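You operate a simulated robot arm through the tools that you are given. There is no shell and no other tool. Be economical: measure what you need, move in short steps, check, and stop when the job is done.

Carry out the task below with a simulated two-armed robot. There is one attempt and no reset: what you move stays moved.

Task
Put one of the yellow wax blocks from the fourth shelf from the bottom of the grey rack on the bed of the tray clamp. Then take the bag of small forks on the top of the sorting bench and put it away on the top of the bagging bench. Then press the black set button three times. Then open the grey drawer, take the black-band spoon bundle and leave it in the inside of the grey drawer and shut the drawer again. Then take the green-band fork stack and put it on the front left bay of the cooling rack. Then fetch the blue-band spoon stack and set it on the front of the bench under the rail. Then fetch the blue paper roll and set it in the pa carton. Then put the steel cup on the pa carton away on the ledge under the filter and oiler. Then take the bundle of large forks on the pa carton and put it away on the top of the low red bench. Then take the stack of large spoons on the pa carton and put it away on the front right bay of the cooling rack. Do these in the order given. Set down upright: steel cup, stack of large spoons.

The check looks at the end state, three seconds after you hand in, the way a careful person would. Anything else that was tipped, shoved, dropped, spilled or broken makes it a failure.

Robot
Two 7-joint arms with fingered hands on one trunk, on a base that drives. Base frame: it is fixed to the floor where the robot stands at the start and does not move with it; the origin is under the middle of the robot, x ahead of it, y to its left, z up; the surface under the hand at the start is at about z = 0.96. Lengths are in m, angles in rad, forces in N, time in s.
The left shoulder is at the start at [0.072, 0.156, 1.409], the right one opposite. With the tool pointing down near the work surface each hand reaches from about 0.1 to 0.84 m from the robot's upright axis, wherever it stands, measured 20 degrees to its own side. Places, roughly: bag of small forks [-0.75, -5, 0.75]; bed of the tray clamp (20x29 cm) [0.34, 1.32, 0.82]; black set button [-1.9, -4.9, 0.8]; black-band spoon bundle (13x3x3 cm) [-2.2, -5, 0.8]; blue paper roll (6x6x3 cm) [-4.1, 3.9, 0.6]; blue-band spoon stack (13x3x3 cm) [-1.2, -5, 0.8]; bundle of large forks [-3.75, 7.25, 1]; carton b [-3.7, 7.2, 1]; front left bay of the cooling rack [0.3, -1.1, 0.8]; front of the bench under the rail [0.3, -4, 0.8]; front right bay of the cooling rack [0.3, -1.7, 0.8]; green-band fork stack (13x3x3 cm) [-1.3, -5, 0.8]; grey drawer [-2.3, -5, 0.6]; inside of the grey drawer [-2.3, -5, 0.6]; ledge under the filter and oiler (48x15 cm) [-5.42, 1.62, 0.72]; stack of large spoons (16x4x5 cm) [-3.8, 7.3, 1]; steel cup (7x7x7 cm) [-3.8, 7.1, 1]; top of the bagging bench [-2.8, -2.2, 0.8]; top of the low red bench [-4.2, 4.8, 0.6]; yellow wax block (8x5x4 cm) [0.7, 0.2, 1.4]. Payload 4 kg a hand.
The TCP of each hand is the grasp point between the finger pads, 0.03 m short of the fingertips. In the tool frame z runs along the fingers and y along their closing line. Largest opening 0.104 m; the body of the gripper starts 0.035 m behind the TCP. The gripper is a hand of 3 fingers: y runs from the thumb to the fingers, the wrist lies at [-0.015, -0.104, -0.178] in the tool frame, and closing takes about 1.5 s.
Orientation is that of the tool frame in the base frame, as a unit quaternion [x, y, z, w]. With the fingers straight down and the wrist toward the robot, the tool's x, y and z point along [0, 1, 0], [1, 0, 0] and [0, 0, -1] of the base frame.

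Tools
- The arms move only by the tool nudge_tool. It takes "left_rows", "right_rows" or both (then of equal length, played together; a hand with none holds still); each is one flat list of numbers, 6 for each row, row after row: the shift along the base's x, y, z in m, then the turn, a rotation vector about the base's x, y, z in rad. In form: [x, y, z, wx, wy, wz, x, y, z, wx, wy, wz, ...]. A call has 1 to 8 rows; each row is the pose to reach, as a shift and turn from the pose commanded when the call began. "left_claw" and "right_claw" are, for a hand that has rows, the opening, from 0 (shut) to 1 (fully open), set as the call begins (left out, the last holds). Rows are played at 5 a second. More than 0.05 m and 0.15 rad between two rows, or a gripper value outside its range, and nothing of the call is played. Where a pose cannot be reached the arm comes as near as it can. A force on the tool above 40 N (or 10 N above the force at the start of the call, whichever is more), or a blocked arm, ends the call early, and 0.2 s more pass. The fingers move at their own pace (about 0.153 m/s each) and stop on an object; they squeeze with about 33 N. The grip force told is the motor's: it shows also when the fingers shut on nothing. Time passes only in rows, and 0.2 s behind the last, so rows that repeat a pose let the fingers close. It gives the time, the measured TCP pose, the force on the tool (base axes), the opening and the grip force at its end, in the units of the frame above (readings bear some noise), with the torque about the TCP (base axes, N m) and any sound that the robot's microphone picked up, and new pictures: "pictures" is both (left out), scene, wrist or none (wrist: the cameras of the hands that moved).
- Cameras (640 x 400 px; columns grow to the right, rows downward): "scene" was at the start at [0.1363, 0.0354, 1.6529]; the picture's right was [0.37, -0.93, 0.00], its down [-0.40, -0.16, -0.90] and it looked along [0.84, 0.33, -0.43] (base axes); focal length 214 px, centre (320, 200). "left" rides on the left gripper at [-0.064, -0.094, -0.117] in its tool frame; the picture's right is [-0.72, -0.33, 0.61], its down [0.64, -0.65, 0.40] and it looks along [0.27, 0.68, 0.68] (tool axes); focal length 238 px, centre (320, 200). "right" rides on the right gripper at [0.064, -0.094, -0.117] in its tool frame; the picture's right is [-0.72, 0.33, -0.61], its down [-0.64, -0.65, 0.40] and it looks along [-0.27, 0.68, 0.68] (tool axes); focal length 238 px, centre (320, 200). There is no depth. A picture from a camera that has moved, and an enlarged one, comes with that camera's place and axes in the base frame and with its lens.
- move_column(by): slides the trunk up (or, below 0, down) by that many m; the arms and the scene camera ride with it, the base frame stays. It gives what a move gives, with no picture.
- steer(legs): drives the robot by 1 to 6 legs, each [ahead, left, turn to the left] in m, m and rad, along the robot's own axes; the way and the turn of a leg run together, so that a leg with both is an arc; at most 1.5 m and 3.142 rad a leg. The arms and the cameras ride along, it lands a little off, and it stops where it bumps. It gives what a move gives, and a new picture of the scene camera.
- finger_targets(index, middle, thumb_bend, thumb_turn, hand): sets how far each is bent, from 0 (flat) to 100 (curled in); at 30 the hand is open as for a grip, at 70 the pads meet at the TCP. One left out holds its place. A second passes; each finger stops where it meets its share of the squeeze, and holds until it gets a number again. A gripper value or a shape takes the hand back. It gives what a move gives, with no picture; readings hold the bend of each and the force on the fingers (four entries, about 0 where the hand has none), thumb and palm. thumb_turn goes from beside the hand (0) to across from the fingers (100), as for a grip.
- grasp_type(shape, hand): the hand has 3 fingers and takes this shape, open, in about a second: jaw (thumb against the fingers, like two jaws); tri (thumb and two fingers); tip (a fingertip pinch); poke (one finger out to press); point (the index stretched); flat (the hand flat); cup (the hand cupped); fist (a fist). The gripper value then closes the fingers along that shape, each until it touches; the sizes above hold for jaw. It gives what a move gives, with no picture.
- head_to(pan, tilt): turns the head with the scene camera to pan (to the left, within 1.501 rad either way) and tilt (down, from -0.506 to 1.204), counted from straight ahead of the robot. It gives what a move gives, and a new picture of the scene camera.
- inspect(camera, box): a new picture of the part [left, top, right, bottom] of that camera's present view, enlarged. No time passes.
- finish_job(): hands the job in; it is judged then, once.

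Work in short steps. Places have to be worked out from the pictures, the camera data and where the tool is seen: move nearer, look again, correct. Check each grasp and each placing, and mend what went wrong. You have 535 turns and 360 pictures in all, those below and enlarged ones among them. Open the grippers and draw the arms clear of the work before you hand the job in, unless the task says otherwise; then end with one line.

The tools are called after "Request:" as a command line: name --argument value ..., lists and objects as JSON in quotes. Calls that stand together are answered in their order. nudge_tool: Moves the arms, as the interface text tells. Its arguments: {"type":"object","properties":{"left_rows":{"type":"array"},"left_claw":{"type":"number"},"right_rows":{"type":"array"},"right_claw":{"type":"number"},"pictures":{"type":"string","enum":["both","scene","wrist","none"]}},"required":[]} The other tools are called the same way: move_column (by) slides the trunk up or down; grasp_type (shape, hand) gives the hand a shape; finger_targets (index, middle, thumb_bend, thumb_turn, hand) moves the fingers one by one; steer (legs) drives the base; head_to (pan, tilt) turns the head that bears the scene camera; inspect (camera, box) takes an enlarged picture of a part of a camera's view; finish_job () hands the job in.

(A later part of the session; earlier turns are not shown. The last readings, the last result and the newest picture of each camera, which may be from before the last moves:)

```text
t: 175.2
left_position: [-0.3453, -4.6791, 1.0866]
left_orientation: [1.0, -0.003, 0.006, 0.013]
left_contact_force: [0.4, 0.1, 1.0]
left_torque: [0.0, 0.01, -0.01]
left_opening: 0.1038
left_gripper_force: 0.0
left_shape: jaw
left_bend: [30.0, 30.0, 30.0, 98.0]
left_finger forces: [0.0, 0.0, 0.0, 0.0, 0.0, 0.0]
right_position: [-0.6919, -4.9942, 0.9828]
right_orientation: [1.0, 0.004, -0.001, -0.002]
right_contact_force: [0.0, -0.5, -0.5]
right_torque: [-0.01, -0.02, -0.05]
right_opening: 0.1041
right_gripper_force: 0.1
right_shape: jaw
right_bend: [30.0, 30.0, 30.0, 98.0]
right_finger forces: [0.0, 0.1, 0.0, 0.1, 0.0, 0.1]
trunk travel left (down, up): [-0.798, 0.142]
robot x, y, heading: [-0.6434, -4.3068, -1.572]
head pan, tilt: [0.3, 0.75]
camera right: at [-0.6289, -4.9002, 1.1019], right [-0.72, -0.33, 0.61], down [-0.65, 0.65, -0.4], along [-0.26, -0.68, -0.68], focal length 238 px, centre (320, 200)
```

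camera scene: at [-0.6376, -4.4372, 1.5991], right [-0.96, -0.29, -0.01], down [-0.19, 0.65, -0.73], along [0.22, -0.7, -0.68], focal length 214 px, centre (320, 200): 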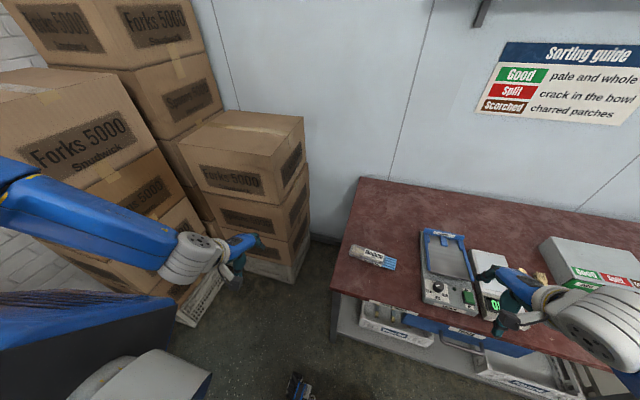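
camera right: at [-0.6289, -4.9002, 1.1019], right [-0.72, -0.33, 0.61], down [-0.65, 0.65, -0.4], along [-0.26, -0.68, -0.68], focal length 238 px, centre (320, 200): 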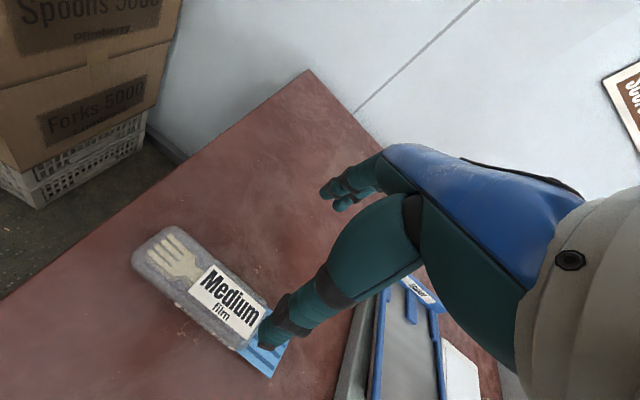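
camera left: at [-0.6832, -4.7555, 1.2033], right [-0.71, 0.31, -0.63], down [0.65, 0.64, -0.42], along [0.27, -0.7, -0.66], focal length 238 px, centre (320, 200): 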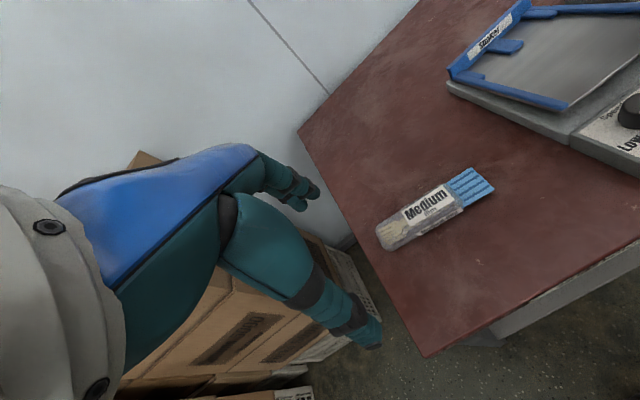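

The wrist view puts the bag body's centre near (-0.672, -4.98), turned by about -5°. I move over it and lower to 0.85.

Request:
nudge_tool --right_rows '[0.01, 0.004, -0.045, 0, 0, -0.04, 0.018, 0.008, -0.09, 0, 0, -0.09, 0.02, 0.01, -0.13, 0, 0, -0.09]' --pictures "wrist"

```text
t: 176.0
left_position: [-0.3422, -4.6785, 1.0885]
left_orientation: [1.0, -0.003, 0.005, 0.014]
left_contact_force: [0.3, -0.2, -0.3]
left_torque: [-0.02, 0.02, 0.02]
left_opening: 0.1037
left_gripper_force: 0.1
left_shape: jaw
left_bend: [30.0, 30.0, 30.0, 98.0]
left_finger forces: [0.1, 0.1, 0.1, 0.0, 0.0, 0.0]
right_position: [-0.6708, -4.9829, 0.8533]
right_orientation: [0.999, -0.041, -0.001, -0.001]
right_contact_force: [-0.5, 0.2, -0.8]
right_torque: [-0.01, 0.0, -0.03]
right_opening: 0.1041
right_gripper_force: 0.0
right_shape: jaw
right_bend: [30.0, 30.0, 30.0, 98.0]
right_finger forces: [0.0, 0.0, 0.0, 0.0, 0.1, 0.1]
trunk travel left (down, up): [-0.798, 0.142]
robot x, y, heading: [-0.6412, -4.3028, -1.573]
head pan, tilt: [0.3, 0.75]
camera right: at [-0.5995, -4.8959, 0.9721], right [-0.74, -0.27, 0.61], down [-0.59, 0.7, -0.4], along [-0.33, -0.66, -0.68], focal length 238 px, centre (320, 200)
```

right: 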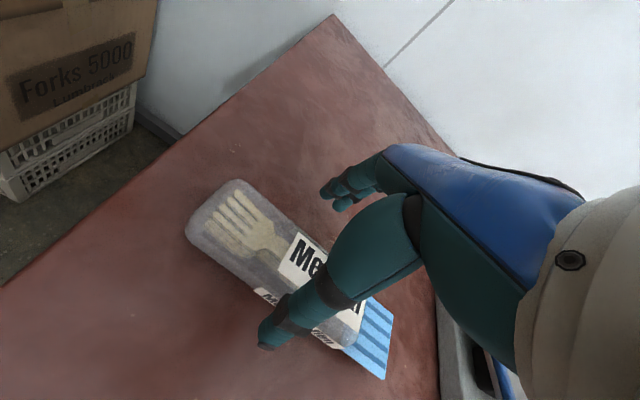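

The bag spans y≈-4.97 to -5.04, so I shift 2 cm forward and lower.

Request:
nudge_tool --right_rows '[0, -0.022, -0.01, 0, 0, 0, 0, -0.023, -0.04, 0, 0, 0, 0, -0.023, -0.07, 0, 0, 0, 0, -0.023, -0.08, 0, 0, 0]' --pictures "wrist"

```text
t: 177.0
left_position: [-0.3442, -4.678, 1.0866]
left_orientation: [1.0, -0.002, 0.007, 0.014]
left_contact_force: [-0.9, 0.4, -1.0]
left_torque: [0.0, 0.02, 0.02]
left_opening: 0.104
left_gripper_force: 0.1
left_shape: jaw
left_bend: [30.0, 30.0, 30.0, 98.0]
left_finger forces: [0.0, 0.1, 0.0, 0.1, 0.0, 0.0]
right_position: [-0.6781, -4.9849, 0.8298]
right_orientation: [0.999, -0.04, -0.002, 0.0]
right_contact_force: [0.2, 0.4, 6.2]
right_torque: [-0.32, 0.09, 0.0]
right_opening: 0.1041
right_gripper_force: 0.1
right_shape: jaw
right_bend: [30.0, 30.0, 30.0, 98.0]
right_finger forces: [0.1, 5.5, 0.0, 0.0, 0.0, 0.0]
right hand out of reach, approached as far as the arm can: row 1, 2, 3, 4
trunk travel left (down, up): [-0.798, 0.142]
robot x, y, heading: [-0.6435, -4.3078, -1.572]
head pan, tilt: [0.3, 0.75]
camera right: at [-0.6077, -4.8966, 0.9476], right [-0.74, -0.27, 0.61], down [-0.59, 0.7, -0.4], along [-0.33, -0.66, -0.68], focal length 238 px, centre (320, 200)
```

right: 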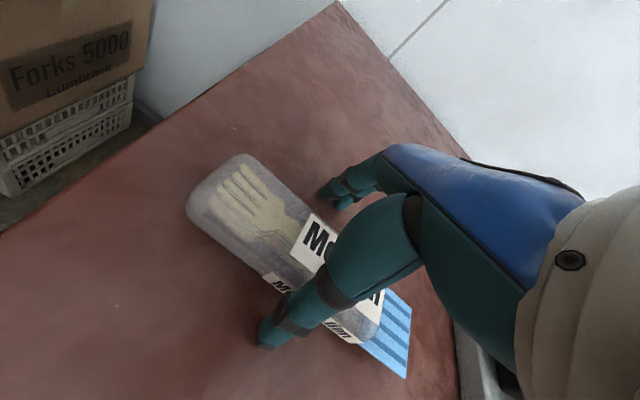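

I'm at the reach limit with the finger touching the bag. I lift, drive 7 cm closer, and lower the trunk a bit.

Request:
nudge_tool --right_rows '[0, 0, 0.04, 0, 0, 0, 0, 0, 0.08, 0, 0, 0, 0, 0, 0.11, 0, 0, 0]' --pictures "none"

Request:
steer --legs '[[0.07, 0, 0]]'

Request:
move_column --by -0.09

Request:
nudge_tool --right_rows '[0, 0, 0, 0, 0, 0, 0, 0, 0, 0, 0, 0, 0, 0, 0, 0, 0, 0]' --pictures "wrist"

```text
t: 177.8
left_position: [-0.3438, -4.6773, 1.0866]
left_orientation: [1.0, -0.002, 0.005, 0.015]
left_contact_force: [0.2, 1.3, 0.5]
left_torque: [0.0, 0.0, -0.01]
left_opening: 0.1038
left_gripper_force: 0.1
left_shape: jaw
left_bend: [30.0, 30.0, 30.0, 98.0]
left_finger forces: [0.0, 0.0, 0.1, 0.0, 0.0, 0.0]
right_position: [-0.6597, -5.0287, 0.9063]
right_orientation: [0.999, -0.042, -0.003, -0.002]
right_contact_force: [0.0, -0.3, 0.7]
right_torque: [0.01, 0.02, -0.02]
right_opening: 0.1039
right_gripper_force: 0.1
right_shape: jaw
right_bend: [30.0, 30.0, 30.0, 98.0]
right_finger forces: [0.0, 0.1, 0.0, 0.0, 0.0, 0.0]
right hand out of reach, approached as far as the arm can: row 1, 2, 3
trunk travel left (down, up): [-0.798, 0.142]
robot x, y, heading: [-0.6403, -4.308, -1.574]
head pan, tilt: [0.3, 0.75]
```

```text
t: 178.8
left_position: [-0.343, -4.7356, 1.0905]
left_orientation: [1.0, -0.002, 0.005, 0.02]
left_contact_force: [1.2, 0.4, -0.7]
left_torque: [-0.05, 0.01, -0.01]
left_opening: 0.104
left_gripper_force: 0.0
left_shape: jaw
left_bend: [30.0, 30.0, 30.0, 98.0]
left_finger forces: [0.0, 0.1, 0.0, 0.0, 0.0, 0.0]
right_position: [-0.6589, -5.0893, 0.9166]
right_orientation: [0.999, -0.041, -0.002, 0.005]
right_contact_force: [0.6, 0.5, 0.9]
right_torque: [-0.03, 0.0, -0.01]
right_opening: 0.1039
right_gripper_force: 0.1
right_shape: jaw
right_bend: [30.0, 30.0, 30.0, 98.0]
right_finger forces: [0.0, 0.1, 0.0, 0.1, 0.1, 0.0]
trunk travel left (down, up): [-0.798, 0.142]
robot x, y, heading: [-0.6417, -4.3782, -1.57]
head pan, tilt: [0.3, 0.75]
camera scene: at [-0.6161, -4.4914, 1.6004], right [-0.96, -0.29, 0.01], down [-0.2, 0.64, -0.74], along [0.21, -0.71, -0.68], focal length 214 px, centre (320, 200)
```

scene: 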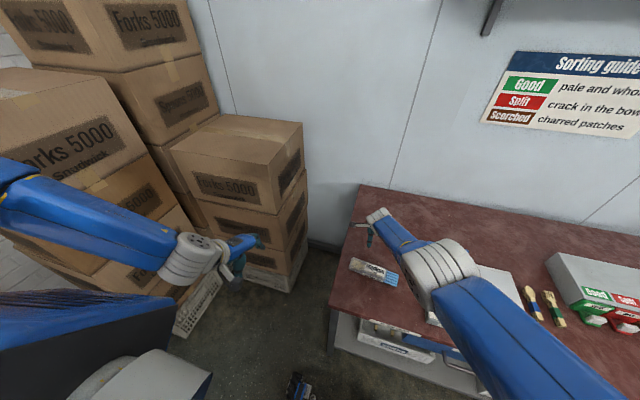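

```text
t: 180.1
left_position: [-0.344, -4.7402, 1.0009]
left_orientation: [1.0, -0.002, 0.007, 0.017]
left_contact_force: [-0.1, -0.5, 0.4]
left_torque: [0.0, 0.02, -0.02]
left_opening: 0.1039
left_gripper_force: 0.0
left_shape: jaw
left_bend: [30.0, 30.0, 30.0, 98.0]
left_finger forces: [0.0, 0.0, 0.0, 0.0, 0.0, 0.0]
right_position: [-0.6581, -5.097, 0.8274]
right_orientation: [0.999, -0.039, 0.001, 0.007]
right_contact_force: [-0.1, 0.7, 35.2]
right_torque: [-0.8, 0.28, -0.19]
right_opening: 0.0983
right_gripper_force: 0.1
right_shape: jaw
right_bend: [30.0, 30.0, 32.0, 98.0]
right_finger forces: [0.1, 23.4, 0.0, 0.0, 11.1, 0.1]
trunk travel left (down, up): [-0.708, 0.232]
robot x, y, heading: [-0.6406, -4.372, -1.575]
head pan, tilt: [0.3, 0.75]
```

```text
t: 180.9
left_position: [-0.3449, -4.7415, 0.9995]
left_orientation: [1.0, -0.002, 0.006, 0.017]
left_contact_force: [-0.2, 0.3, -0.6]
left_torque: [-0.04, -0.02, 0.02]
left_opening: 0.1039
left_gripper_force: 0.1
left_shape: jaw
left_bend: [30.0, 30.0, 30.0, 98.0]
left_finger forces: [0.0, 0.1, 0.0, 0.1, 0.1, 0.1]
right_position: [-0.659, -5.0973, 0.8279]
right_orientation: [0.999, -0.041, -0.001, 0.007]
right_contact_force: [-0.6, -1.6, 36.0]
right_torque: [-0.75, 0.28, -0.14]
right_opening: 0.0979
right_gripper_force: 0.0
right_shape: jaw
right_bend: [30.0, 30.0, 32.0, 98.0]
right_finger forces: [0.2, 22.8, 0.0, 0.0, 13.0, 0.0]
trunk travel left (down, up): [-0.708, 0.232]
robot x, y, heading: [-0.6399, -4.374, -1.571]
head pan, tilt: [0.3, 0.75]
camera right: at [-0.588, -5.0076, 0.9443], right [-0.74, -0.26, 0.62], down [-0.59, 0.7, -0.41], along [-0.32, -0.67, -0.67], focal length 238 px, centre (320, 200)
```

right: 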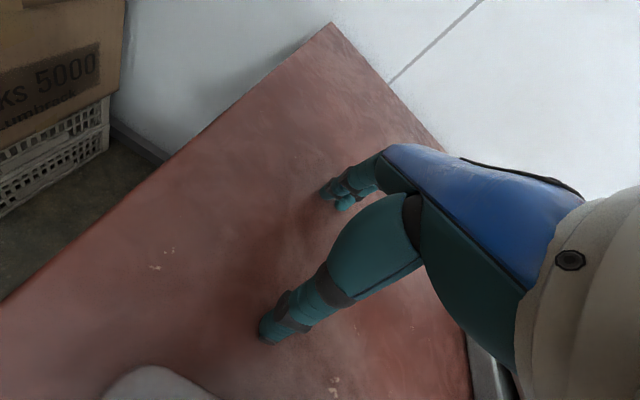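

The fingers met the bench: its top is at z≈0.795, so the bag is really at (-0.675, -4.98). I rise and go back over it.

Request:
nudge_tool --right_rows '[0, 0, 0.04, 0, 0, 0, 0, 0.02, 0.07, 0, 0, 0, -0.004, 0.06, 0.07, 0, 0, 0, -0.01, 0.1, 0.07, 0, 0, 0, -0.015, 0.114, 0.07, 0, 0, 0, -0.015, 0.114, 0.07, 0, 0, 0]' --pictures "wrist"

```text
t: 182.3
left_position: [-0.3437, -4.7457, 0.9975]
left_orientation: [1.0, -0.001, 0.006, 0.015]
left_contact_force: [0.6, 0.1, -0.1]
left_torque: [0.01, -0.01, -0.01]
left_opening: 0.1041
left_gripper_force: 0.1
left_shape: jaw
left_bend: [30.0, 30.0, 30.0, 98.0]
left_finger forces: [0.0, 0.0, 0.0, 0.0, 0.0, 0.0]
right_position: [-0.6248, -5.0963, 0.8364]
right_orientation: [0.999, -0.04, -0.001, 0.0]
right_contact_force: [0.1, 0.0, -0.8]
right_torque: [-0.01, -0.02, -0.03]
right_opening: 0.1036
right_gripper_force: 0.0
right_shape: jaw
right_bend: [30.0, 30.0, 30.0, 98.0]
right_finger forces: [0.1, 0.1, 0.0, 0.0, 0.0, 0.0]
right hand out of reach, approached as far as the arm can: row 1, 2, 3, 4, 5, 6
trunk travel left (down, up): [-0.708, 0.232]
robot x, y, heading: [-0.642, -4.3795, -1.574]
head pan, tilt: [0.3, 0.75]
camera right: at [-0.5549, -5.0072, 0.9538], right [-0.74, -0.27, 0.62], down [-0.59, 0.7, -0.4], along [-0.33, -0.66, -0.68], focal length 238 px, centre (320, 200)
```

right: 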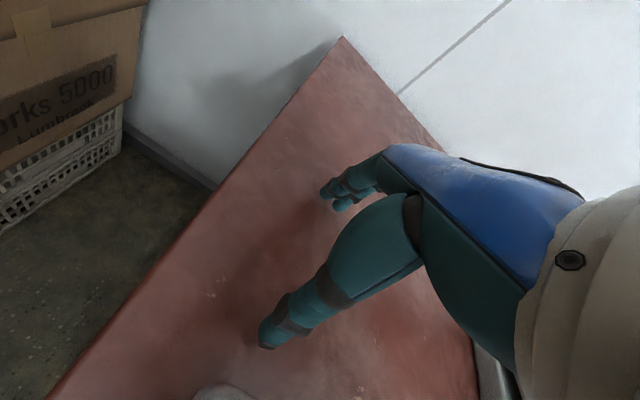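

The wrist flexion limit is what stalls it. I let the hand pitch forward while lifting and pulling back, then re-level.

Request:
nudge_tool --right_rows '[0, 0.01, 0.03, -0.12, 0, 0, 0, 0.02, 0.06, -0.24, 0, 0, 0, 0.05, 0.09, -0.36, 0, 0, 0, 0.09, 0.11, -0.48, 0, 0, 0, 0.13, 0.12, -0.48, 0, 0, 0, 0.17, 0.13, -0.48, 0, 0, 0, 0.21, 0.13, -0.48, 0, 0, 0, 0.25, 0.13, -0.48, 0, 0]' --pictures "scene"

```text
t: 184.3
left_position: [-0.3457, -4.7451, 0.9972]
left_orientation: [1.0, -0.001, 0.006, 0.015]
left_contact_force: [-0.4, -0.1, 0.7]
left_torque: [0.04, 0.0, 0.02]
left_opening: 0.1043
left_gripper_force: 0.1
left_shape: jaw
left_bend: [30.0, 30.0, 30.0, 98.0]
left_finger forces: [0.1, 0.0, 0.0, 0.0, 0.0, 0.0]
right_position: [-0.5931, -5.1132, 0.8608]
right_orientation: [0.964, -0.075, -0.018, 0.256]
right_contact_force: [0.5, -0.6, -0.3]
right_torque: [0.0, -0.01, 0.0]
right_opening: 0.1041
right_gripper_force: 0.1
right_shape: jaw
right_bend: [30.0, 30.0, 30.0, 98.0]
right_finger forces: [0.1, 0.0, 0.1, 0.0, 0.0, 0.1]
right hand out of reach, approached as far as the arm can: row 1, 2, 3, 4, 5, 6, 7, 8
trunk travel left (down, up): [-0.708, 0.232]
robot x, y, heading: [-0.6449, -4.3754, -1.571]
head pan, tilt: [0.3, 0.75]
stopped in row 8 (right hand): the arm was blocked; the commanded pose is now the measured one
camera scene: at [-0.6167, -4.5088, 1.5088], right [-0.96, -0.29, 0.0], down [-0.2, 0.65, -0.73], along [0.21, -0.7, -0.68], focal length 214 px, centre (320, 200)
```

scene: 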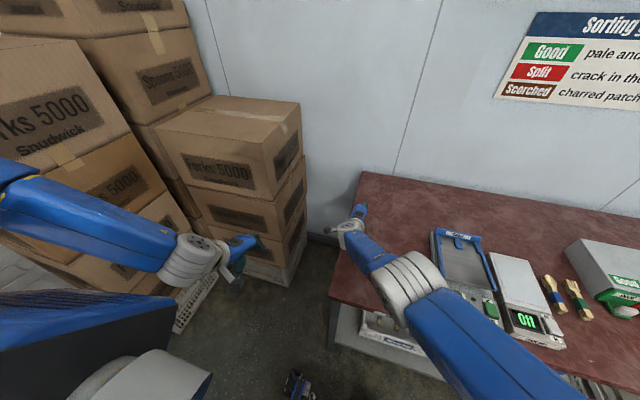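

The arm has locked straight. I raise it clear of the bag first, then back the base off to free it in open space.

Request:
nudge_tool --right_rows '[0, 0, 0.045, 0, 0, 0, 0, -0.01, 0.09, 0, 0, 0, 0, -0.02, 0.135, 0, 0, 0, 0, -0.03, 0.18, 0, 0, 0, 0, -0.03, 0.22, 0, 0, 0, 0, -0.03, 0.26, 0, 0, 0]' --pictures "none"

Request:
steer --legs '[[-0.5, 0, 0]]'

```text
t: 185.7
left_position: [-0.345, -4.7466, 0.9984]
left_orientation: [1.0, -0.002, 0.005, 0.015]
left_contact_force: [1.2, -0.5, 0.0]
left_torque: [0.04, 0.01, 0.0]
left_opening: 0.1039
left_gripper_force: 0.0
left_shape: jaw
left_bend: [30.0, 30.0, 30.0, 98.0]
left_finger forces: [0.0, 0.1, 0.0, 0.0, 0.0, 0.0]
right_position: [-0.5547, -5.188, 1.109]
right_orientation: [0.962, -0.071, -0.023, 0.263]
right_contact_force: [0.6, -1.1, 8.3]
right_torque: [0.47, -0.03, -0.03]
right_opening: 0.1041
right_gripper_force: 0.1
right_shape: jaw
right_bend: [30.0, 30.0, 30.0, 98.0]
right_finger forces: [0.0, 0.1, 0.0, 0.0, 0.0, 0.0]
right hand out of reach, approached as far as the arm can: row 1, 2, 3, 4, 5, 6
trunk travel left (down, up): [-0.708, 0.232]
robot x, y, heading: [-0.6404, -4.3749, -1.573]
head pan, tilt: [0.3, 0.75]
```

```text
t: 188.6
left_position: [-0.3448, -4.2478, 0.9977]
left_orientation: [1.0, -0.004, 0.005, 0.014]
left_contact_force: [0.0, 0.8, 0.9]
left_torque: [0.01, -0.01, -0.01]
left_opening: 0.1039
left_gripper_force: 0.1
left_shape: jaw
left_bend: [30.0, 30.0, 30.0, 98.0]
left_finger forces: [0.0, 0.0, 0.1, 0.0, 0.1, 0.0]
right_position: [-0.5573, -4.6893, 1.1066]
right_orientation: [0.962, -0.075, -0.022, 0.263]
right_contact_force: [-1.4, 0.5, 0.4]
right_torque: [0.01, -0.01, -0.02]
right_opening: 0.1038
right_gripper_force: 0.1
right_shape: jaw
right_bend: [30.0, 30.0, 30.0, 98.0]
right_finger forces: [0.0, 0.1, 0.1, 0.0, 0.1, 0.0]
trunk travel left (down, up): [-0.708, 0.232]
robot x, y, heading: [-0.6422, -3.8764, -1.577]
head pan, tilt: [0.3, 0.75]
camera scene: at [-0.6156, -4.0114, 1.5085], right [-0.96, -0.29, 0.0], down [-0.2, 0.66, -0.73], along [0.21, -0.7, -0.69], focal length 214 px, centre (320, 200)
```

scene: 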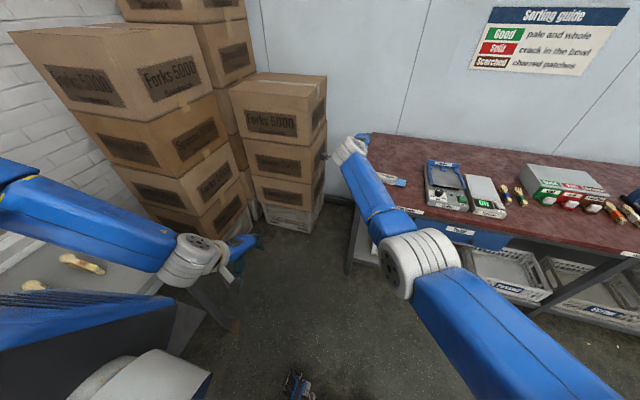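

I'm in the open. I move right, away from the side bench, then try to unlock: stretch fully with the hand aligned, then up-and-back.

Request:
steer --legs '[[0.1, -0.4, 0]]'

Request:
nudge_tool --right_rows '[0, -0.03, 0.04, -0.13, 0, 0, 0, -0.06, 0.08, -0.26, 0, 0, 0, -0.09, 0.12, -0.39, 0, 0, 0, -0.12, 0.16, -0.52, 0, 0, 0, -0.15, 0.2, -0.6, 0, 0, 0, -0.19, 0.22, -0.6, 0, 0]' --pictures "none"

Request:
nudge_tool --right_rows '[0, 0.01, 0.04, 0, 0, 0, 0, 0.04, 0.08, 0, 0, 0, 0, 0.08, 0.11, 0, 0, 0, 0, 0.12, 0.13, 0, 0, 0, 0, 0.16, 0.15, 0, 0, 0]' --pictures "scene"

```text
t: 191.2
left_position: [-0.7427, -4.3424, 0.9986]
left_orientation: [1.0, -0.005, 0.006, 0.017]
left_contact_force: [0.0, 0.4, -0.7]
left_torque: [-0.03, 0.0, -0.03]
left_opening: 0.104
left_gripper_force: 0.0
left_shape: jaw
left_bend: [30.0, 30.0, 30.0, 98.0]
left_finger forces: [0.1, 0.0, 0.0, 0.0, 0.0, 0.0]
right_position: [-0.9549, -4.7833, 1.1104]
right_orientation: [0.961, -0.074, -0.023, 0.265]
right_contact_force: [0.6, 0.1, -0.1]
right_torque: [0.0, 0.04, 0.0]
right_opening: 0.104
right_gripper_force: 0.0
right_shape: jaw
right_bend: [30.0, 30.0, 30.0, 98.0]
right_finger forces: [0.0, 0.1, 0.1, 0.1, 0.0, 0.1]
trunk travel left (down, up): [-0.708, 0.232]
robot x, y, heading: [-1.0369, -3.9731, -1.584]
head pan, tilt: [0.3, 0.75]
camera scene: at [-1.0097, -4.1053, 1.5087], right [-0.96, -0.29, 0.0], down [-0.2, 0.65, -0.73], along [0.21, -0.7, -0.68], focal length 214 px, centre (320, 200)
```

scene: 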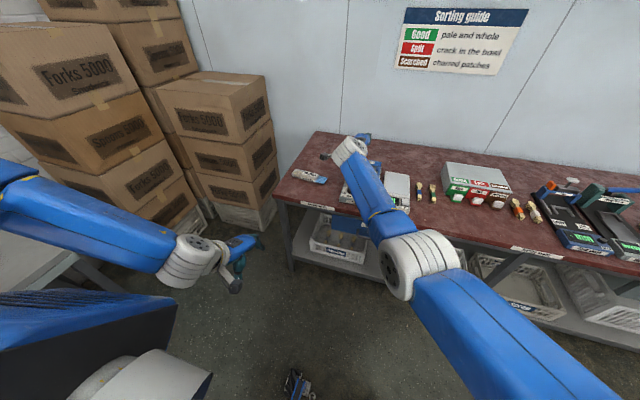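

```text
t: 192.6
left_position: [-0.7481, -4.3441, 0.999]
left_orientation: [1.0, -0.006, 0.009, 0.017]
left_contact_force: [-0.2, -0.6, -0.2]
left_torque: [0.0, -0.02, 0.01]
left_opening: 0.1041
left_gripper_force: 0.2
left_shape: jaw
left_bend: [30.0, 30.0, 30.0, 98.0]
left_finger forces: [0.0, 0.0, 0.0, 0.0, 0.1, 0.0]
right_position: [-1.0341, -4.8648, 1.3274]
right_orientation: [0.84, -0.078, 0.002, 0.537]
right_contact_force: [0.6, -0.5, 0.0]
right_torque: [0.05, 0.02, -0.01]
right_opening: 0.1039
right_gripper_force: 0.1
right_shape: jaw
right_bend: [30.0, 30.0, 30.0, 98.0]
right_finger forces: [0.1, 0.0, 0.0, 0.1, 0.1, 0.0]
right hand out of reach, approached as far as the arm can: row 2, 3, 4, 5, 6
trunk travel left (down, up): [-0.708, 0.232]
robot x, y, heading: [-1.0422, -3.9736, -1.575]
head pan, tilt: [0.3, 0.75]
```

```text
t: 193.8
left_position: [-0.7476, -4.3401, 1.0001]
left_orientation: [1.0, -0.005, 0.007, 0.017]
left_contact_force: [0.1, 0.5, -0.4]
left_torque: [-0.01, 0.0, 0.01]
left_opening: 0.1038
left_gripper_force: 0.0
left_shape: jaw
left_bend: [30.0, 30.0, 30.0, 98.0]
left_finger forces: [0.0, 0.0, 0.0, 0.0, 0.0, 0.0]
right_position: [-1.0327, -4.702, 1.4803]
right_orientation: [0.84, -0.077, 0.003, 0.537]
right_contact_force: [-0.3, -0.5, 0.4]
right_torque: [-0.01, 0.0, 0.01]
right_opening: 0.104
right_gripper_force: 0.1
right_shape: jaw
right_bend: [30.0, 30.0, 30.0, 98.0]
right_finger forces: [0.0, 0.0, 0.1, 0.0, 0.0, 0.0]
trunk travel left (down, up): [-0.708, 0.232]
robot x, y, heading: [-1.0417, -3.9728, -1.575]
head pan, tilt: [0.3, 0.75]
camera scene: at [-1.0156, -4.1031, 1.5091], right [-0.96, -0.29, 0.0], down [-0.2, 0.65, -0.73], along [0.21, -0.7, -0.68], focal length 214 px, centre (320, 200)
```

scene: 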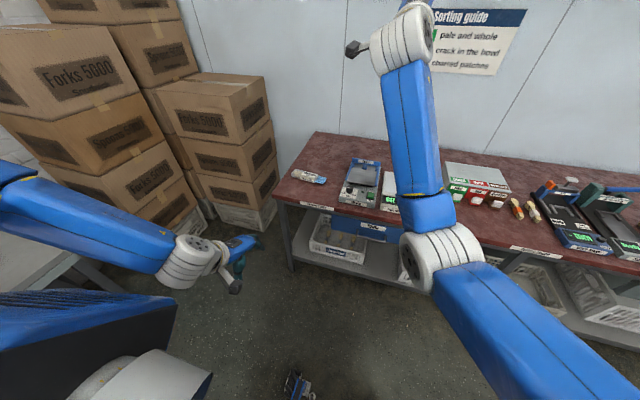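

That recipe worked: the elbow is low and bending freely. I bring the hand back in and re-level it.

Request:
nudge_tool --right_rows '[-0.02, 0.03, -0.02, 0.14, 0, 0, -0.04, 0.06, -0.04, 0.28, 0, 0, -0.06, 0.09, -0.06, 0.42, 0, 0, -0.08, 0.12, -0.09, 0.56, 0, 0, -0.1, 0.15, -0.12, 0.7, 0, 0, -0.12, 0.17, -0.15, 0.84, 0, 0, -0.14, 0.18, -0.19, 0.98, 0, 0, -0.16, 0.19, -0.23, 1.12, 0, 0]' --pictures "none"

```text
t: 195.8
left_position: [-0.7481, -4.34, 0.9995]
left_orientation: [1.0, -0.005, 0.007, 0.018]
left_contact_force: [-0.1, 0.0, 1.0]
left_torque: [0.0, -0.03, 0.01]
left_opening: 0.1039
left_gripper_force: 0.0
left_shape: jaw
left_bend: [30.0, 30.0, 30.0, 98.0]
left_finger forces: [0.1, 0.0, 0.0, 0.0, 0.0, 0.0]
right_position: [-1.2424, -4.541, 1.2472]
right_orientation: [0.991, -0.108, -0.071, 0.023]
right_contact_force: [0.1, -0.5, 0.7]
right_torque: [-0.03, 0.01, -0.01]
right_opening: 0.1041
right_gripper_force: 0.0
right_shape: jaw
right_bend: [30.0, 30.0, 30.0, 98.0]
right_finger forces: [0.0, 0.1, 0.0, 0.0, 0.1, 0.0]
right hand out of reach, approached as far as the arm can: row 7, 8
trunk travel left (down, up): [-0.708, 0.232]
robot x, y, heading: [-1.0368, -3.9766, -1.58]
head pan, tilt: [0.3, 0.75]
stopped in row 8 (right hand): the arm was blocked; the commanded pose is now the measured one
```

I correct the remaining tilt and yaw, lowering slightly.

Request:
nudge_tool --right_rows '[-0.01, -0.02, -0.03, 0.02, -0.05, 0.08, -0.02, -0.03, -0.06, 0.04, -0.1, 0.15, -0.03, -0.03, -0.1, 0.046, -0.142, 0.216, -0.03, -0.03, -0.13, 0.046, -0.142, 0.216]' --pictures "none"

```text
t: 196.8
left_position: [-0.7474, -4.3404, 1.0]
left_orientation: [1.0, -0.005, 0.008, 0.017]
left_contact_force: [-0.3, 1.0, -0.8]
left_torque: [0.01, 0.0, -0.04]
left_opening: 0.104
left_gripper_force: 0.0
left_shape: jaw
left_bend: [30.0, 30.0, 30.0, 98.0]
left_finger forces: [0.0, 0.0, 0.0, 0.0, 0.0, 0.0]
right_position: [-1.271, -4.5729, 1.1172]
right_orientation: [1.0, 0.002, 0.001, -0.001]
right_contact_force: [0.0, -0.4, 1.2]
right_torque: [0.01, 0.02, 0.0]
right_opening: 0.104
right_gripper_force: 0.1
right_shape: jaw
right_bend: [30.0, 30.0, 30.0, 98.0]
right_finger forces: [0.0, 0.0, 0.1, 0.0, 0.0, 0.0]
trunk travel left (down, up): [-0.708, 0.232]
robot x, y, heading: [-1.0428, -3.9756, -1.58]
head pan, tilt: [0.3, 0.75]
```

Posture good: right hand neutral at 0.60 m ahead. I drive so the bag comes to 0.58 m ahead and 0.1 m right of the robot.

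Request:
steer --legs '[[0, 0.468, 0.009], [0.424, 0, 0]]'

Request:
nudge_tool --right_rows '[0, 0, 0, 0, 0, 0, 0, 0, 0, 0, 0, 0, 0, 0, 0, 0, 0, 0, 0, 0, 0, 0, 0, 0]' --pictures "wrist"

```text
t: 201.8
left_position: [-0.2712, -4.7606, 1.0006]
left_orientation: [1.0, -0.002, 0.007, 0.019]
left_contact_force: [-0.1, -0.3, 0.0]
left_torque: [-0.04, 0.0, 0.02]
left_opening: 0.1036
left_gripper_force: 0.0
left_shape: jaw
left_bend: [30.0, 30.0, 30.0, 98.0]
left_finger forces: [0.0, 0.1, 0.0, 0.0, 0.0, 0.0]
right_position: [-0.7931, -4.9952, 1.1177]
right_orientation: [1.0, 0.006, 0.0, 0.0]
right_contact_force: [0.8, -0.1, 0.0]
right_torque: [-0.02, 0.02, -0.02]
right_opening: 0.1042
right_gripper_force: 0.1
right_shape: jaw
right_bend: [30.0, 30.0, 30.0, 98.0]
right_finger forces: [0.0, 0.1, 0.0, 0.0, 0.0, 0.1]
trunk travel left (down, up): [-0.708, 0.232]
robot x, y, heading: [-0.5686, -4.3957, -1.58]
head pan, tilt: [0.3, 0.75]
camera scene: at [-0.54, -4.526, 1.5091], right [-0.96, -0.29, 0.0], down [-0.2, 0.65, -0.73], along [0.21, -0.7, -0.68], focal length 214 px, centre (320, 200)
```

scene: 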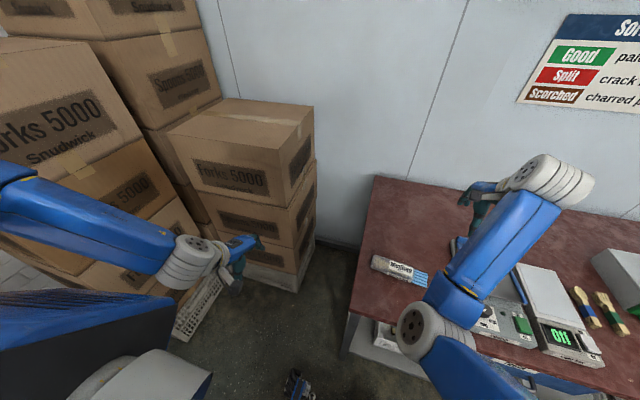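

```text
t: 202.8
left_position: [-0.273, -4.7621, 1.0011]
left_orientation: [1.0, -0.002, 0.009, 0.018]
left_contact_force: [-0.8, 0.0, 0.4]
left_torque: [-0.03, -0.02, 0.0]
left_opening: 0.104
left_gripper_force: 0.0
left_shape: jaw
left_bend: [30.0, 30.0, 30.0, 98.0]
left_finger forces: [0.0, 0.0, 0.1, 0.0, 0.0, 0.1]
right_position: [-0.7956, -4.998, 1.1159]
right_orientation: [1.0, 0.005, 0.001, -0.001]
right_contact_force: [0.4, 0.1, -0.5]
right_torque: [0.0, -0.01, 0.0]
right_opening: 0.1043
right_gripper_force: 0.0
right_shape: jaw
right_bend: [30.0, 30.0, 30.0, 98.0]
right_finger forces: [0.0, 0.0, 0.0, 0.0, 0.0, 0.0]
trunk travel left (down, up): [-0.708, 0.232]
robot x, y, heading: [-0.5685, -4.3944, -1.568]
head pan, tilt: [0.3, 0.75]
camera right: at [-0.734, -4.9029, 1.2349], right [-0.72, -0.33, 0.61], down [-0.65, 0.65, -0.4], along [-0.26, -0.69, -0.68], focal length 238 px, centre (320, 200)
```

right: 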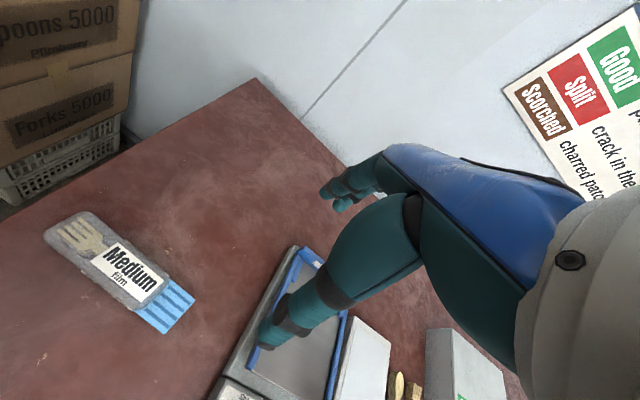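

I raise the trunk 0.1 so the elbow stays above the bench edge, then move over the bag and descend to about 0.93.

Request:
move_column --by 0.1

Request:
nudge_tool --right_rows '[0.041, 0.006, -0.02, 0, 0, -0.03, 0.082, 0.012, -0.04, 0, 0, -0.06, 0.123, 0.018, -0.06, 0, 0, -0.09, 0.123, 0.018, -0.105, 0, 0, -0.09, 0.123, 0.018, -0.15, 0, 0, -0.09, 0.123, 0.018, -0.195, 0, 0, -0.09, 0.123, 0.018, -0.24, 0, 0, -0.09, 0.123, 0.018, -0.285, 0, 0, -0.09]' --pictures "wrist"

```text
t: 204.1
left_position: [-0.2723, -4.7611, 1.1008]
left_orientation: [1.0, -0.002, 0.007, 0.017]
left_contact_force: [-0.1, 0.5, -0.5]
left_torque: [0.01, 0.0, 0.0]
left_opening: 0.104
left_gripper_force: 0.0
left_shape: jaw
left_bend: [30.0, 30.0, 30.0, 98.0]
left_finger forces: [0.1, 0.0, 0.1, 0.0, 0.0, 0.0]
right_position: [-0.7956, -4.9963, 1.2172]
right_orientation: [1.0, 0.005, 0.001, -0.001]
right_contact_force: [-0.6, 0.3, -0.2]
right_torque: [-0.01, 0.0, -0.01]
right_opening: 0.104
right_gripper_force: 0.1
right_shape: jaw
right_bend: [30.0, 30.0, 30.0, 98.0]
right_finger forces: [0.0, 0.0, 0.1, 0.0, 0.0, 0.0]
trunk travel left (down, up): [-0.808, 0.132]
robot x, y, heading: [-0.5685, -4.3993, -1.569]
head pan, tilt: [0.3, 0.75]
```

```text
t: 204.9
left_position: [-0.2742, -4.7613, 1.1019]
left_orientation: [1.0, -0.003, 0.009, 0.018]
left_contact_force: [-0.9, -0.8, 0.3]
left_torque: [0.02, 0.02, 0.0]
left_opening: 0.1039
left_gripper_force: 0.1
left_shape: jaw
left_bend: [30.0, 30.0, 30.0, 98.0]
left_finger forces: [0.0, 0.0, 0.1, 0.1, 0.1, 0.0]
right_position: [-0.7568, -4.9955, 1.1766]
right_orientation: [0.994, -0.08, -0.07, 0.029]
right_contact_force: [-0.2, 0.5, 0.6]
right_torque: [-0.02, 0.02, -0.01]
right_opening: 0.104
right_gripper_force: 0.0
right_shape: jaw
right_bend: [30.0, 30.0, 30.0, 97.0]
right_finger forces: [0.0, 0.1, 0.0, 0.0, 0.1, 0.0]
trunk travel left (down, up): [-0.808, 0.132]
robot x, y, heading: [-0.5679, -4.3938, -1.574]
head pan, tilt: [0.3, 0.75]
stopped in row 4 (right hand): the arm was blocked; the commanded pose is now the measured one
camera right: at [-0.6637, -4.9097, 1.2785], right [-0.67, -0.18, 0.73], down [-0.58, 0.73, -0.36], along [-0.47, -0.66, -0.59], focal length 238 px, centre (320, 200)
```

right: 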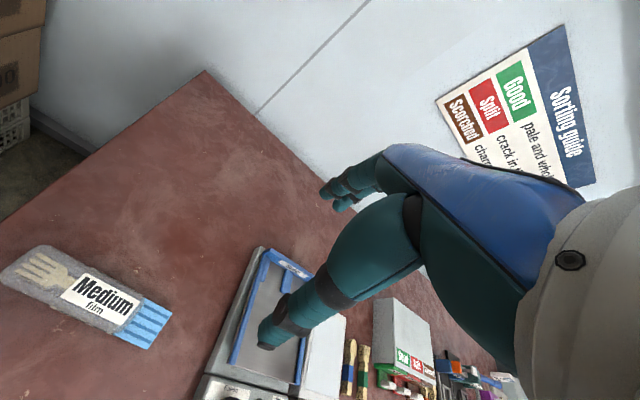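

The arm bumped its own torso, since low-elbow postures need more extension. I go a bit forward first, then lower and move inward.

Request:
nudge_tool --right_rows '[-0.02, -0.03, -0.02, 0.026, -0.071, 0.035, -0.03, -0.06, -0.05, 0.052, -0.142, 0.07, -0.02, -0.09, -0.085, 0.052, -0.142, 0.07, 0.0, -0.09, -0.125, 0.052, -0.142, 0.07, 0.02, -0.09, -0.165, 0.052, -0.142, 0.07, 0.04, -0.08, -0.2, 0.052, -0.142, 0.07]' --pictures "wrist"

```text
t: 206.3
left_position: [-0.2732, -4.7623, 1.1021]
left_orientation: [1.0, -0.002, 0.009, 0.018]
left_contact_force: [-0.2, 0.4, 0.4]
left_torque: [0.03, 0.02, 0.0]
left_opening: 0.1041
left_gripper_force: 0.1
left_shape: jaw
left_bend: [30.0, 30.0, 30.0, 98.0]
left_finger forces: [0.0, 0.0, 0.0, 0.0, 0.0, 0.0]
right_position: [-0.7159, -5.0765, 0.9762]
right_orientation: [0.999, -0.044, 0.001, -0.001]
right_contact_force: [0.4, -0.1, -0.4]
right_torque: [-0.02, 0.01, -0.01]
right_opening: 0.104
right_gripper_force: 0.1
right_shape: jaw
right_bend: [30.0, 30.0, 30.0, 97.0]
right_finger forces: [0.0, 0.0, 0.0, 0.0, 0.0, 0.0]
trunk travel left (down, up): [-0.808, 0.132]
robot x, y, heading: [-0.5677, -4.3996, -1.569]
head pan, tilt: [0.3, 0.75]
camera right: at [-0.6449, -4.9895, 1.0943], right [-0.75, -0.26, 0.61], down [-0.58, 0.71, -0.4], along [-0.33, -0.66, -0.68], focal length 238 px, centre (320, 200)
```

right: 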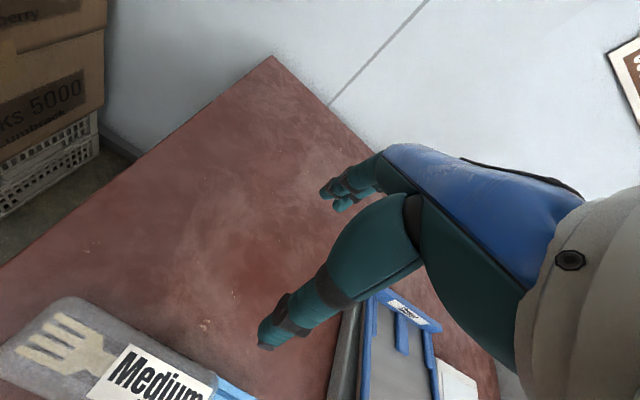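

Good. I shift the base 8 cm back and 4 cm left, placing the hand over the bag.

Request:
steer --legs '[[-0.08, 0.042, 0]]'

Request:
nudge_tool --right_rows '[0, 0.005, -0.02, 0, 0, 0, 0, 0.01, -0.04, 0, 0, 0, 0, 0.012, -0.06, 0, 0, 0, 0, 0.012, -0.08, 0, 0, 0, 0, 0.012, -0.095, 0, 0, 0, 0, 0.012, -0.1, 0, 0, 0]' --pictures "wrist"

```text
t: 207.4
left_position: [-0.2474, -4.6886, 1.1013]
left_orientation: [1.0, -0.004, 0.016, 0.013]
left_contact_force: [-0.3, -0.5, -1.1]
left_torque: [-0.02, -0.04, 0.04]
left_opening: 0.1038
left_gripper_force: 0.1
left_shape: jaw
left_bend: [30.0, 30.0, 30.0, 98.0]
left_finger forces: [0.1, 0.0, 0.0, 0.0, 0.0, 0.1]
right_position: [-0.6882, -5.0052, 0.9685]
right_orientation: [0.999, -0.044, 0.006, -0.007]
right_contact_force: [-0.8, -0.4, -0.7]
right_torque: [-0.02, -0.03, 0.0]
right_opening: 0.104
right_gripper_force: 0.1
right_shape: jaw
right_bend: [30.0, 30.0, 30.0, 97.0]
right_finger forces: [0.1, 0.0, 0.0, 0.1, 0.1, 0.0]
trunk travel left (down, up): [-0.808, 0.132]
robot x, y, heading: [-0.5305, -4.3162, -1.575]
head pan, tilt: [0.3, 0.75]
camera scene: at [-0.518, -4.4636, 1.6076], right [-0.96, -0.29, -0.01], down [-0.19, 0.66, -0.73], along [0.22, -0.69, -0.69], focal length 214 px, centre (320, 200)
```

scene: 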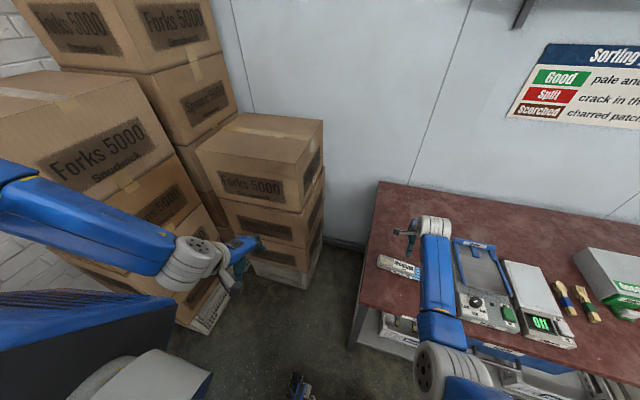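

```text
t: 208.8
left_position: [-0.2311, -4.681, 1.1014]
left_orientation: [1.0, -0.003, 0.007, 0.018]
left_contact_force: [0.6, -0.3, 0.1]
left_torque: [0.01, 0.01, 0.01]
left_opening: 0.1038
left_gripper_force: 0.1
left_shape: jaw
left_bend: [30.0, 30.0, 30.0, 98.0]
left_finger forces: [0.0, 0.0, 0.1, 0.0, 0.0, 0.0]
right_position: [-0.6754, -4.9858, 0.8782]
right_orientation: [0.999, -0.044, -0.001, -0.001]
right_contact_force: [0.4, 0.3, 0.1]
right_torque: [0.0, 0.05, -0.03]
right_opening: 0.1044
right_gripper_force: 0.0
right_shape: jaw
right_bend: [30.0, 30.0, 30.0, 97.0]
right_finger forces: [0.0, 0.0, 0.0, 0.0, 0.0, 0.1]
trunk travel left (down, up): [-0.808, 0.132]
robot x, y, heading: [-0.5233, -4.3148, -1.572]
head pan, tilt: [0.3, 0.75]
camera right: at [-0.6031, -4.8975, 0.9951], right [-0.74, -0.26, 0.61], down [-0.58, 0.71, -0.4], along [-0.33, -0.66, -0.68], focal length 238 px, centre (320, 200)
```

right: 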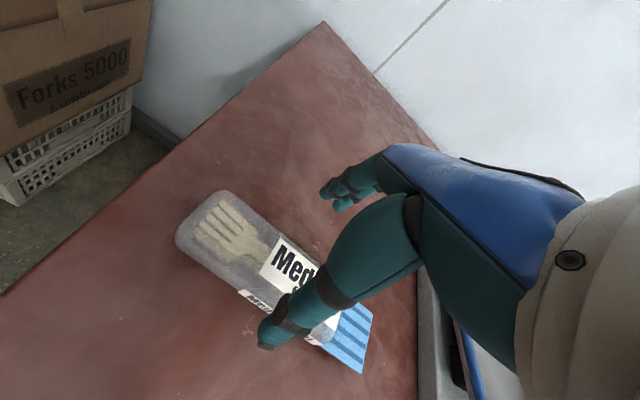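

Centred. I lower to the bench (TCP 0.83) and close.

Request:
nudge_tool --right_rows '[0, 0.004, -0.02, 0, 0, 0, 0.002, 0.007, -0.04, 0, 0, 0, 0.002, 0.007, -0.047, 0, 0, 0]' --pictures "none"

Request:
nudge_tool --right_rows '[0, 0, 0, 0, 0, 0, 0, 0, 0, 0, 0, 0, 0, 0, 0, 0, 0, 0, 0, 0, 0, 0, 0, 0, 0, 0, 0, 0, 0, 0, 0, 0, 0, 0, 0, 0, 0, 0, 0, 0, 0, 0]' --right_claw 0 --pictures "wrist"

```text
t: 209.6
left_position: [-0.2332, -4.6792, 1.1026]
left_orientation: [1.0, -0.004, 0.008, 0.019]
left_contact_force: [-0.3, 1.2, 0.0]
left_torque: [-0.04, 0.01, 0.01]
left_opening: 0.104
left_gripper_force: 0.1
left_shape: jaw
left_bend: [30.0, 30.0, 30.0, 98.0]
left_finger forces: [0.0, 0.0, 0.0, 0.0, 0.0, 0.1]
right_position: [-0.6756, -4.9777, 0.83]
right_orientation: [0.999, -0.044, 0.0, 0.0]
right_contact_force: [-0.2, -1.0, 0.5]
right_torque: [-0.01, -0.02, 0.01]
right_opening: 0.1041
right_gripper_force: 0.0
right_shape: jaw
right_bend: [30.0, 30.0, 30.0, 97.0]
right_finger forces: [0.1, 0.0, 0.0, 0.1, 0.1, 0.0]
trunk travel left (down, up): [-0.808, 0.132]
robot x, y, heading: [-0.5305, -4.3176, -1.57]
head pan, tilt: [0.3, 0.75]
```

```text
t: 211.2
left_position: [-0.237, -4.6793, 1.1026]
left_orientation: [1.0, -0.004, 0.01, 0.019]
left_contact_force: [-0.5, 0.3, 0.2]
left_torque: [0.04, 0.0, 0.03]
left_opening: 0.1039
left_gripper_force: 0.0
left_shape: jaw
left_bend: [30.0, 30.0, 30.0, 98.0]
left_finger forces: [0.0, 0.1, 0.1, 0.0, 0.1, 0.0]
right_position: [-0.6773, -4.9767, 0.831]
right_orientation: [0.999, -0.044, 0.001, 0.0]
right_contact_force: [-1.5, -0.7, 4.5]
right_torque: [-0.19, 0.0, -0.02]
right_opening: 0.0487
right_gripper_force: 33.2
right_shape: jaw
right_bend: [74.0, 41.0, 72.0, 100.0]
right_finger forces: [30.9, 4.3, 0.1, 0.0, 31.2, 0.0]
trunk travel left (down, up): [-0.808, 0.132]
robot x, y, heading: [-0.5286, -4.3167, -1.572]
head pan, tilt: [0.3, 0.75]
camera right: at [-0.6068, -4.8892, 0.949], right [-0.75, -0.26, 0.61], down [-0.58, 0.71, -0.41], along [-0.33, -0.66, -0.68], focal length 238 px, centre (320, 200)
```

right: 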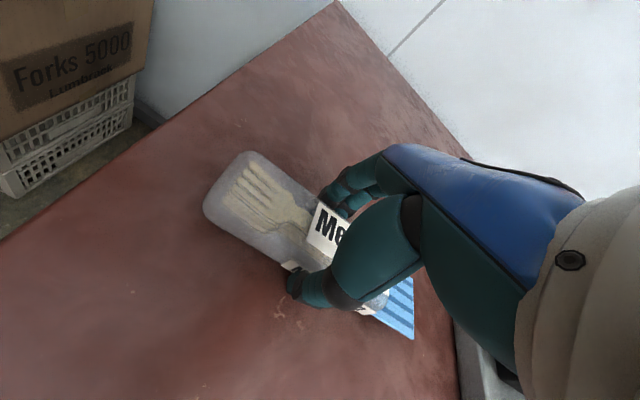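

The bag is gripped at 4.9 cm. I lift with the trunk, then back away.

Request:
move_column --by 0.12

Request:
steer --legs '[[-0.5, 0, 0]]'

Request:
inspect --camera "right" --box '[0, 0, 640, 400]'

```text
t: 212.7
left_position: [-0.2376, -4.6791, 1.2218]
left_orientation: [1.0, -0.004, 0.011, 0.019]
left_contact_force: [-0.1, -0.6, 0.6]
left_torque: [0.0, -0.04, -0.01]
left_opening: 0.1037
left_gripper_force: 0.0
left_shape: jaw
left_bend: [30.0, 30.0, 30.0, 98.0]
left_finger forces: [0.0, 0.0, 0.0, 0.1, 0.1, 0.0]
right_position: [-0.6784, -4.9774, 0.9507]
right_orientation: [0.999, -0.045, 0.001, 0.0]
right_contact_force: [0.2, 0.2, -0.8]
right_torque: [0.02, 0.01, -0.01]
right_opening: 0.0486
right_gripper_force: 32.7
right_shape: jaw
right_bend: [74.0, 41.0, 72.0, 100.0]
right_finger forces: [26.3, 4.7, 0.0, 0.0, 31.0, 0.1]
trunk travel left (down, up): [-0.928, 0.012]
robot x, y, heading: [-0.5282, -4.3185, -1.572]
head pan, tilt: [0.3, 0.75]
```

```text
t: 215.7
left_position: [-0.2356, -4.1828, 1.2229]
left_orientation: [1.0, -0.004, 0.01, 0.018]
left_contact_force: [0.0, -0.1, -0.4]
left_torque: [-0.01, 0.0, 0.0]
left_opening: 0.104
left_gripper_force: 0.1
left_shape: jaw
left_bend: [30.0, 30.0, 30.0, 98.0]
left_finger forces: [0.0, 0.0, 0.0, 0.1, 0.1, 0.2]
right_position: [-0.677, -4.4802, 0.9484]
right_orientation: [0.999, -0.046, 0.001, -0.002]
right_contact_force: [0.0, 0.5, 0.5]
right_torque: [0.01, -0.01, -0.02]
right_opening: 0.0487
right_gripper_force: 32.8
right_shape: jaw
right_bend: [74.0, 41.0, 72.0, 100.0]
right_finger forces: [26.4, 4.7, 0.0, 0.1, 31.1, 0.0]
trunk travel left (down, up): [-0.928, 0.012]
robot x, y, heading: [-0.5284, -3.8186, -1.575]
head pan, tilt: [0.3, 0.75]
camera scene: at [-0.5011, -3.9549, 1.7284], right [-0.96, -0.29, 0.0], down [-0.2, 0.66, -0.73], along [0.21, -0.7, -0.69], focal length 214 px, centre (320, 200)
```

scene: 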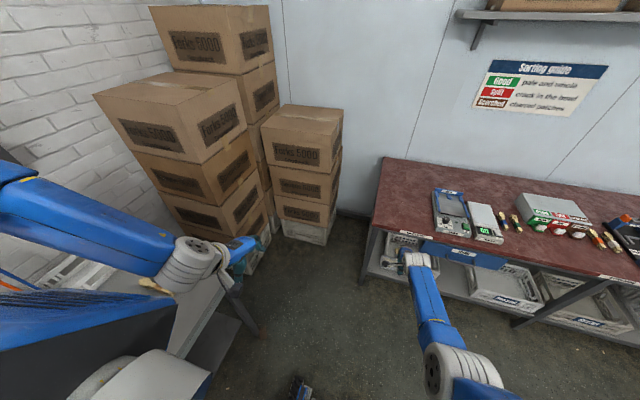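

```text
1.00 times, centred on (320, 200) of right (not enlarged: the box is as wide or as high as the picture)
camera zoom: at [-0.6061, -4.393, 1.0666], right [-0.75, -0.26, 0.61], down [-0.58, 0.71, -0.4], along [-0.33, -0.65, -0.68], focal length 238 px, centre (320, 200)
```

zoom: 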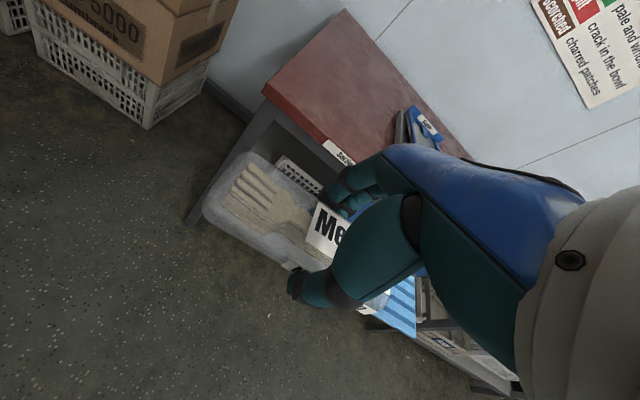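

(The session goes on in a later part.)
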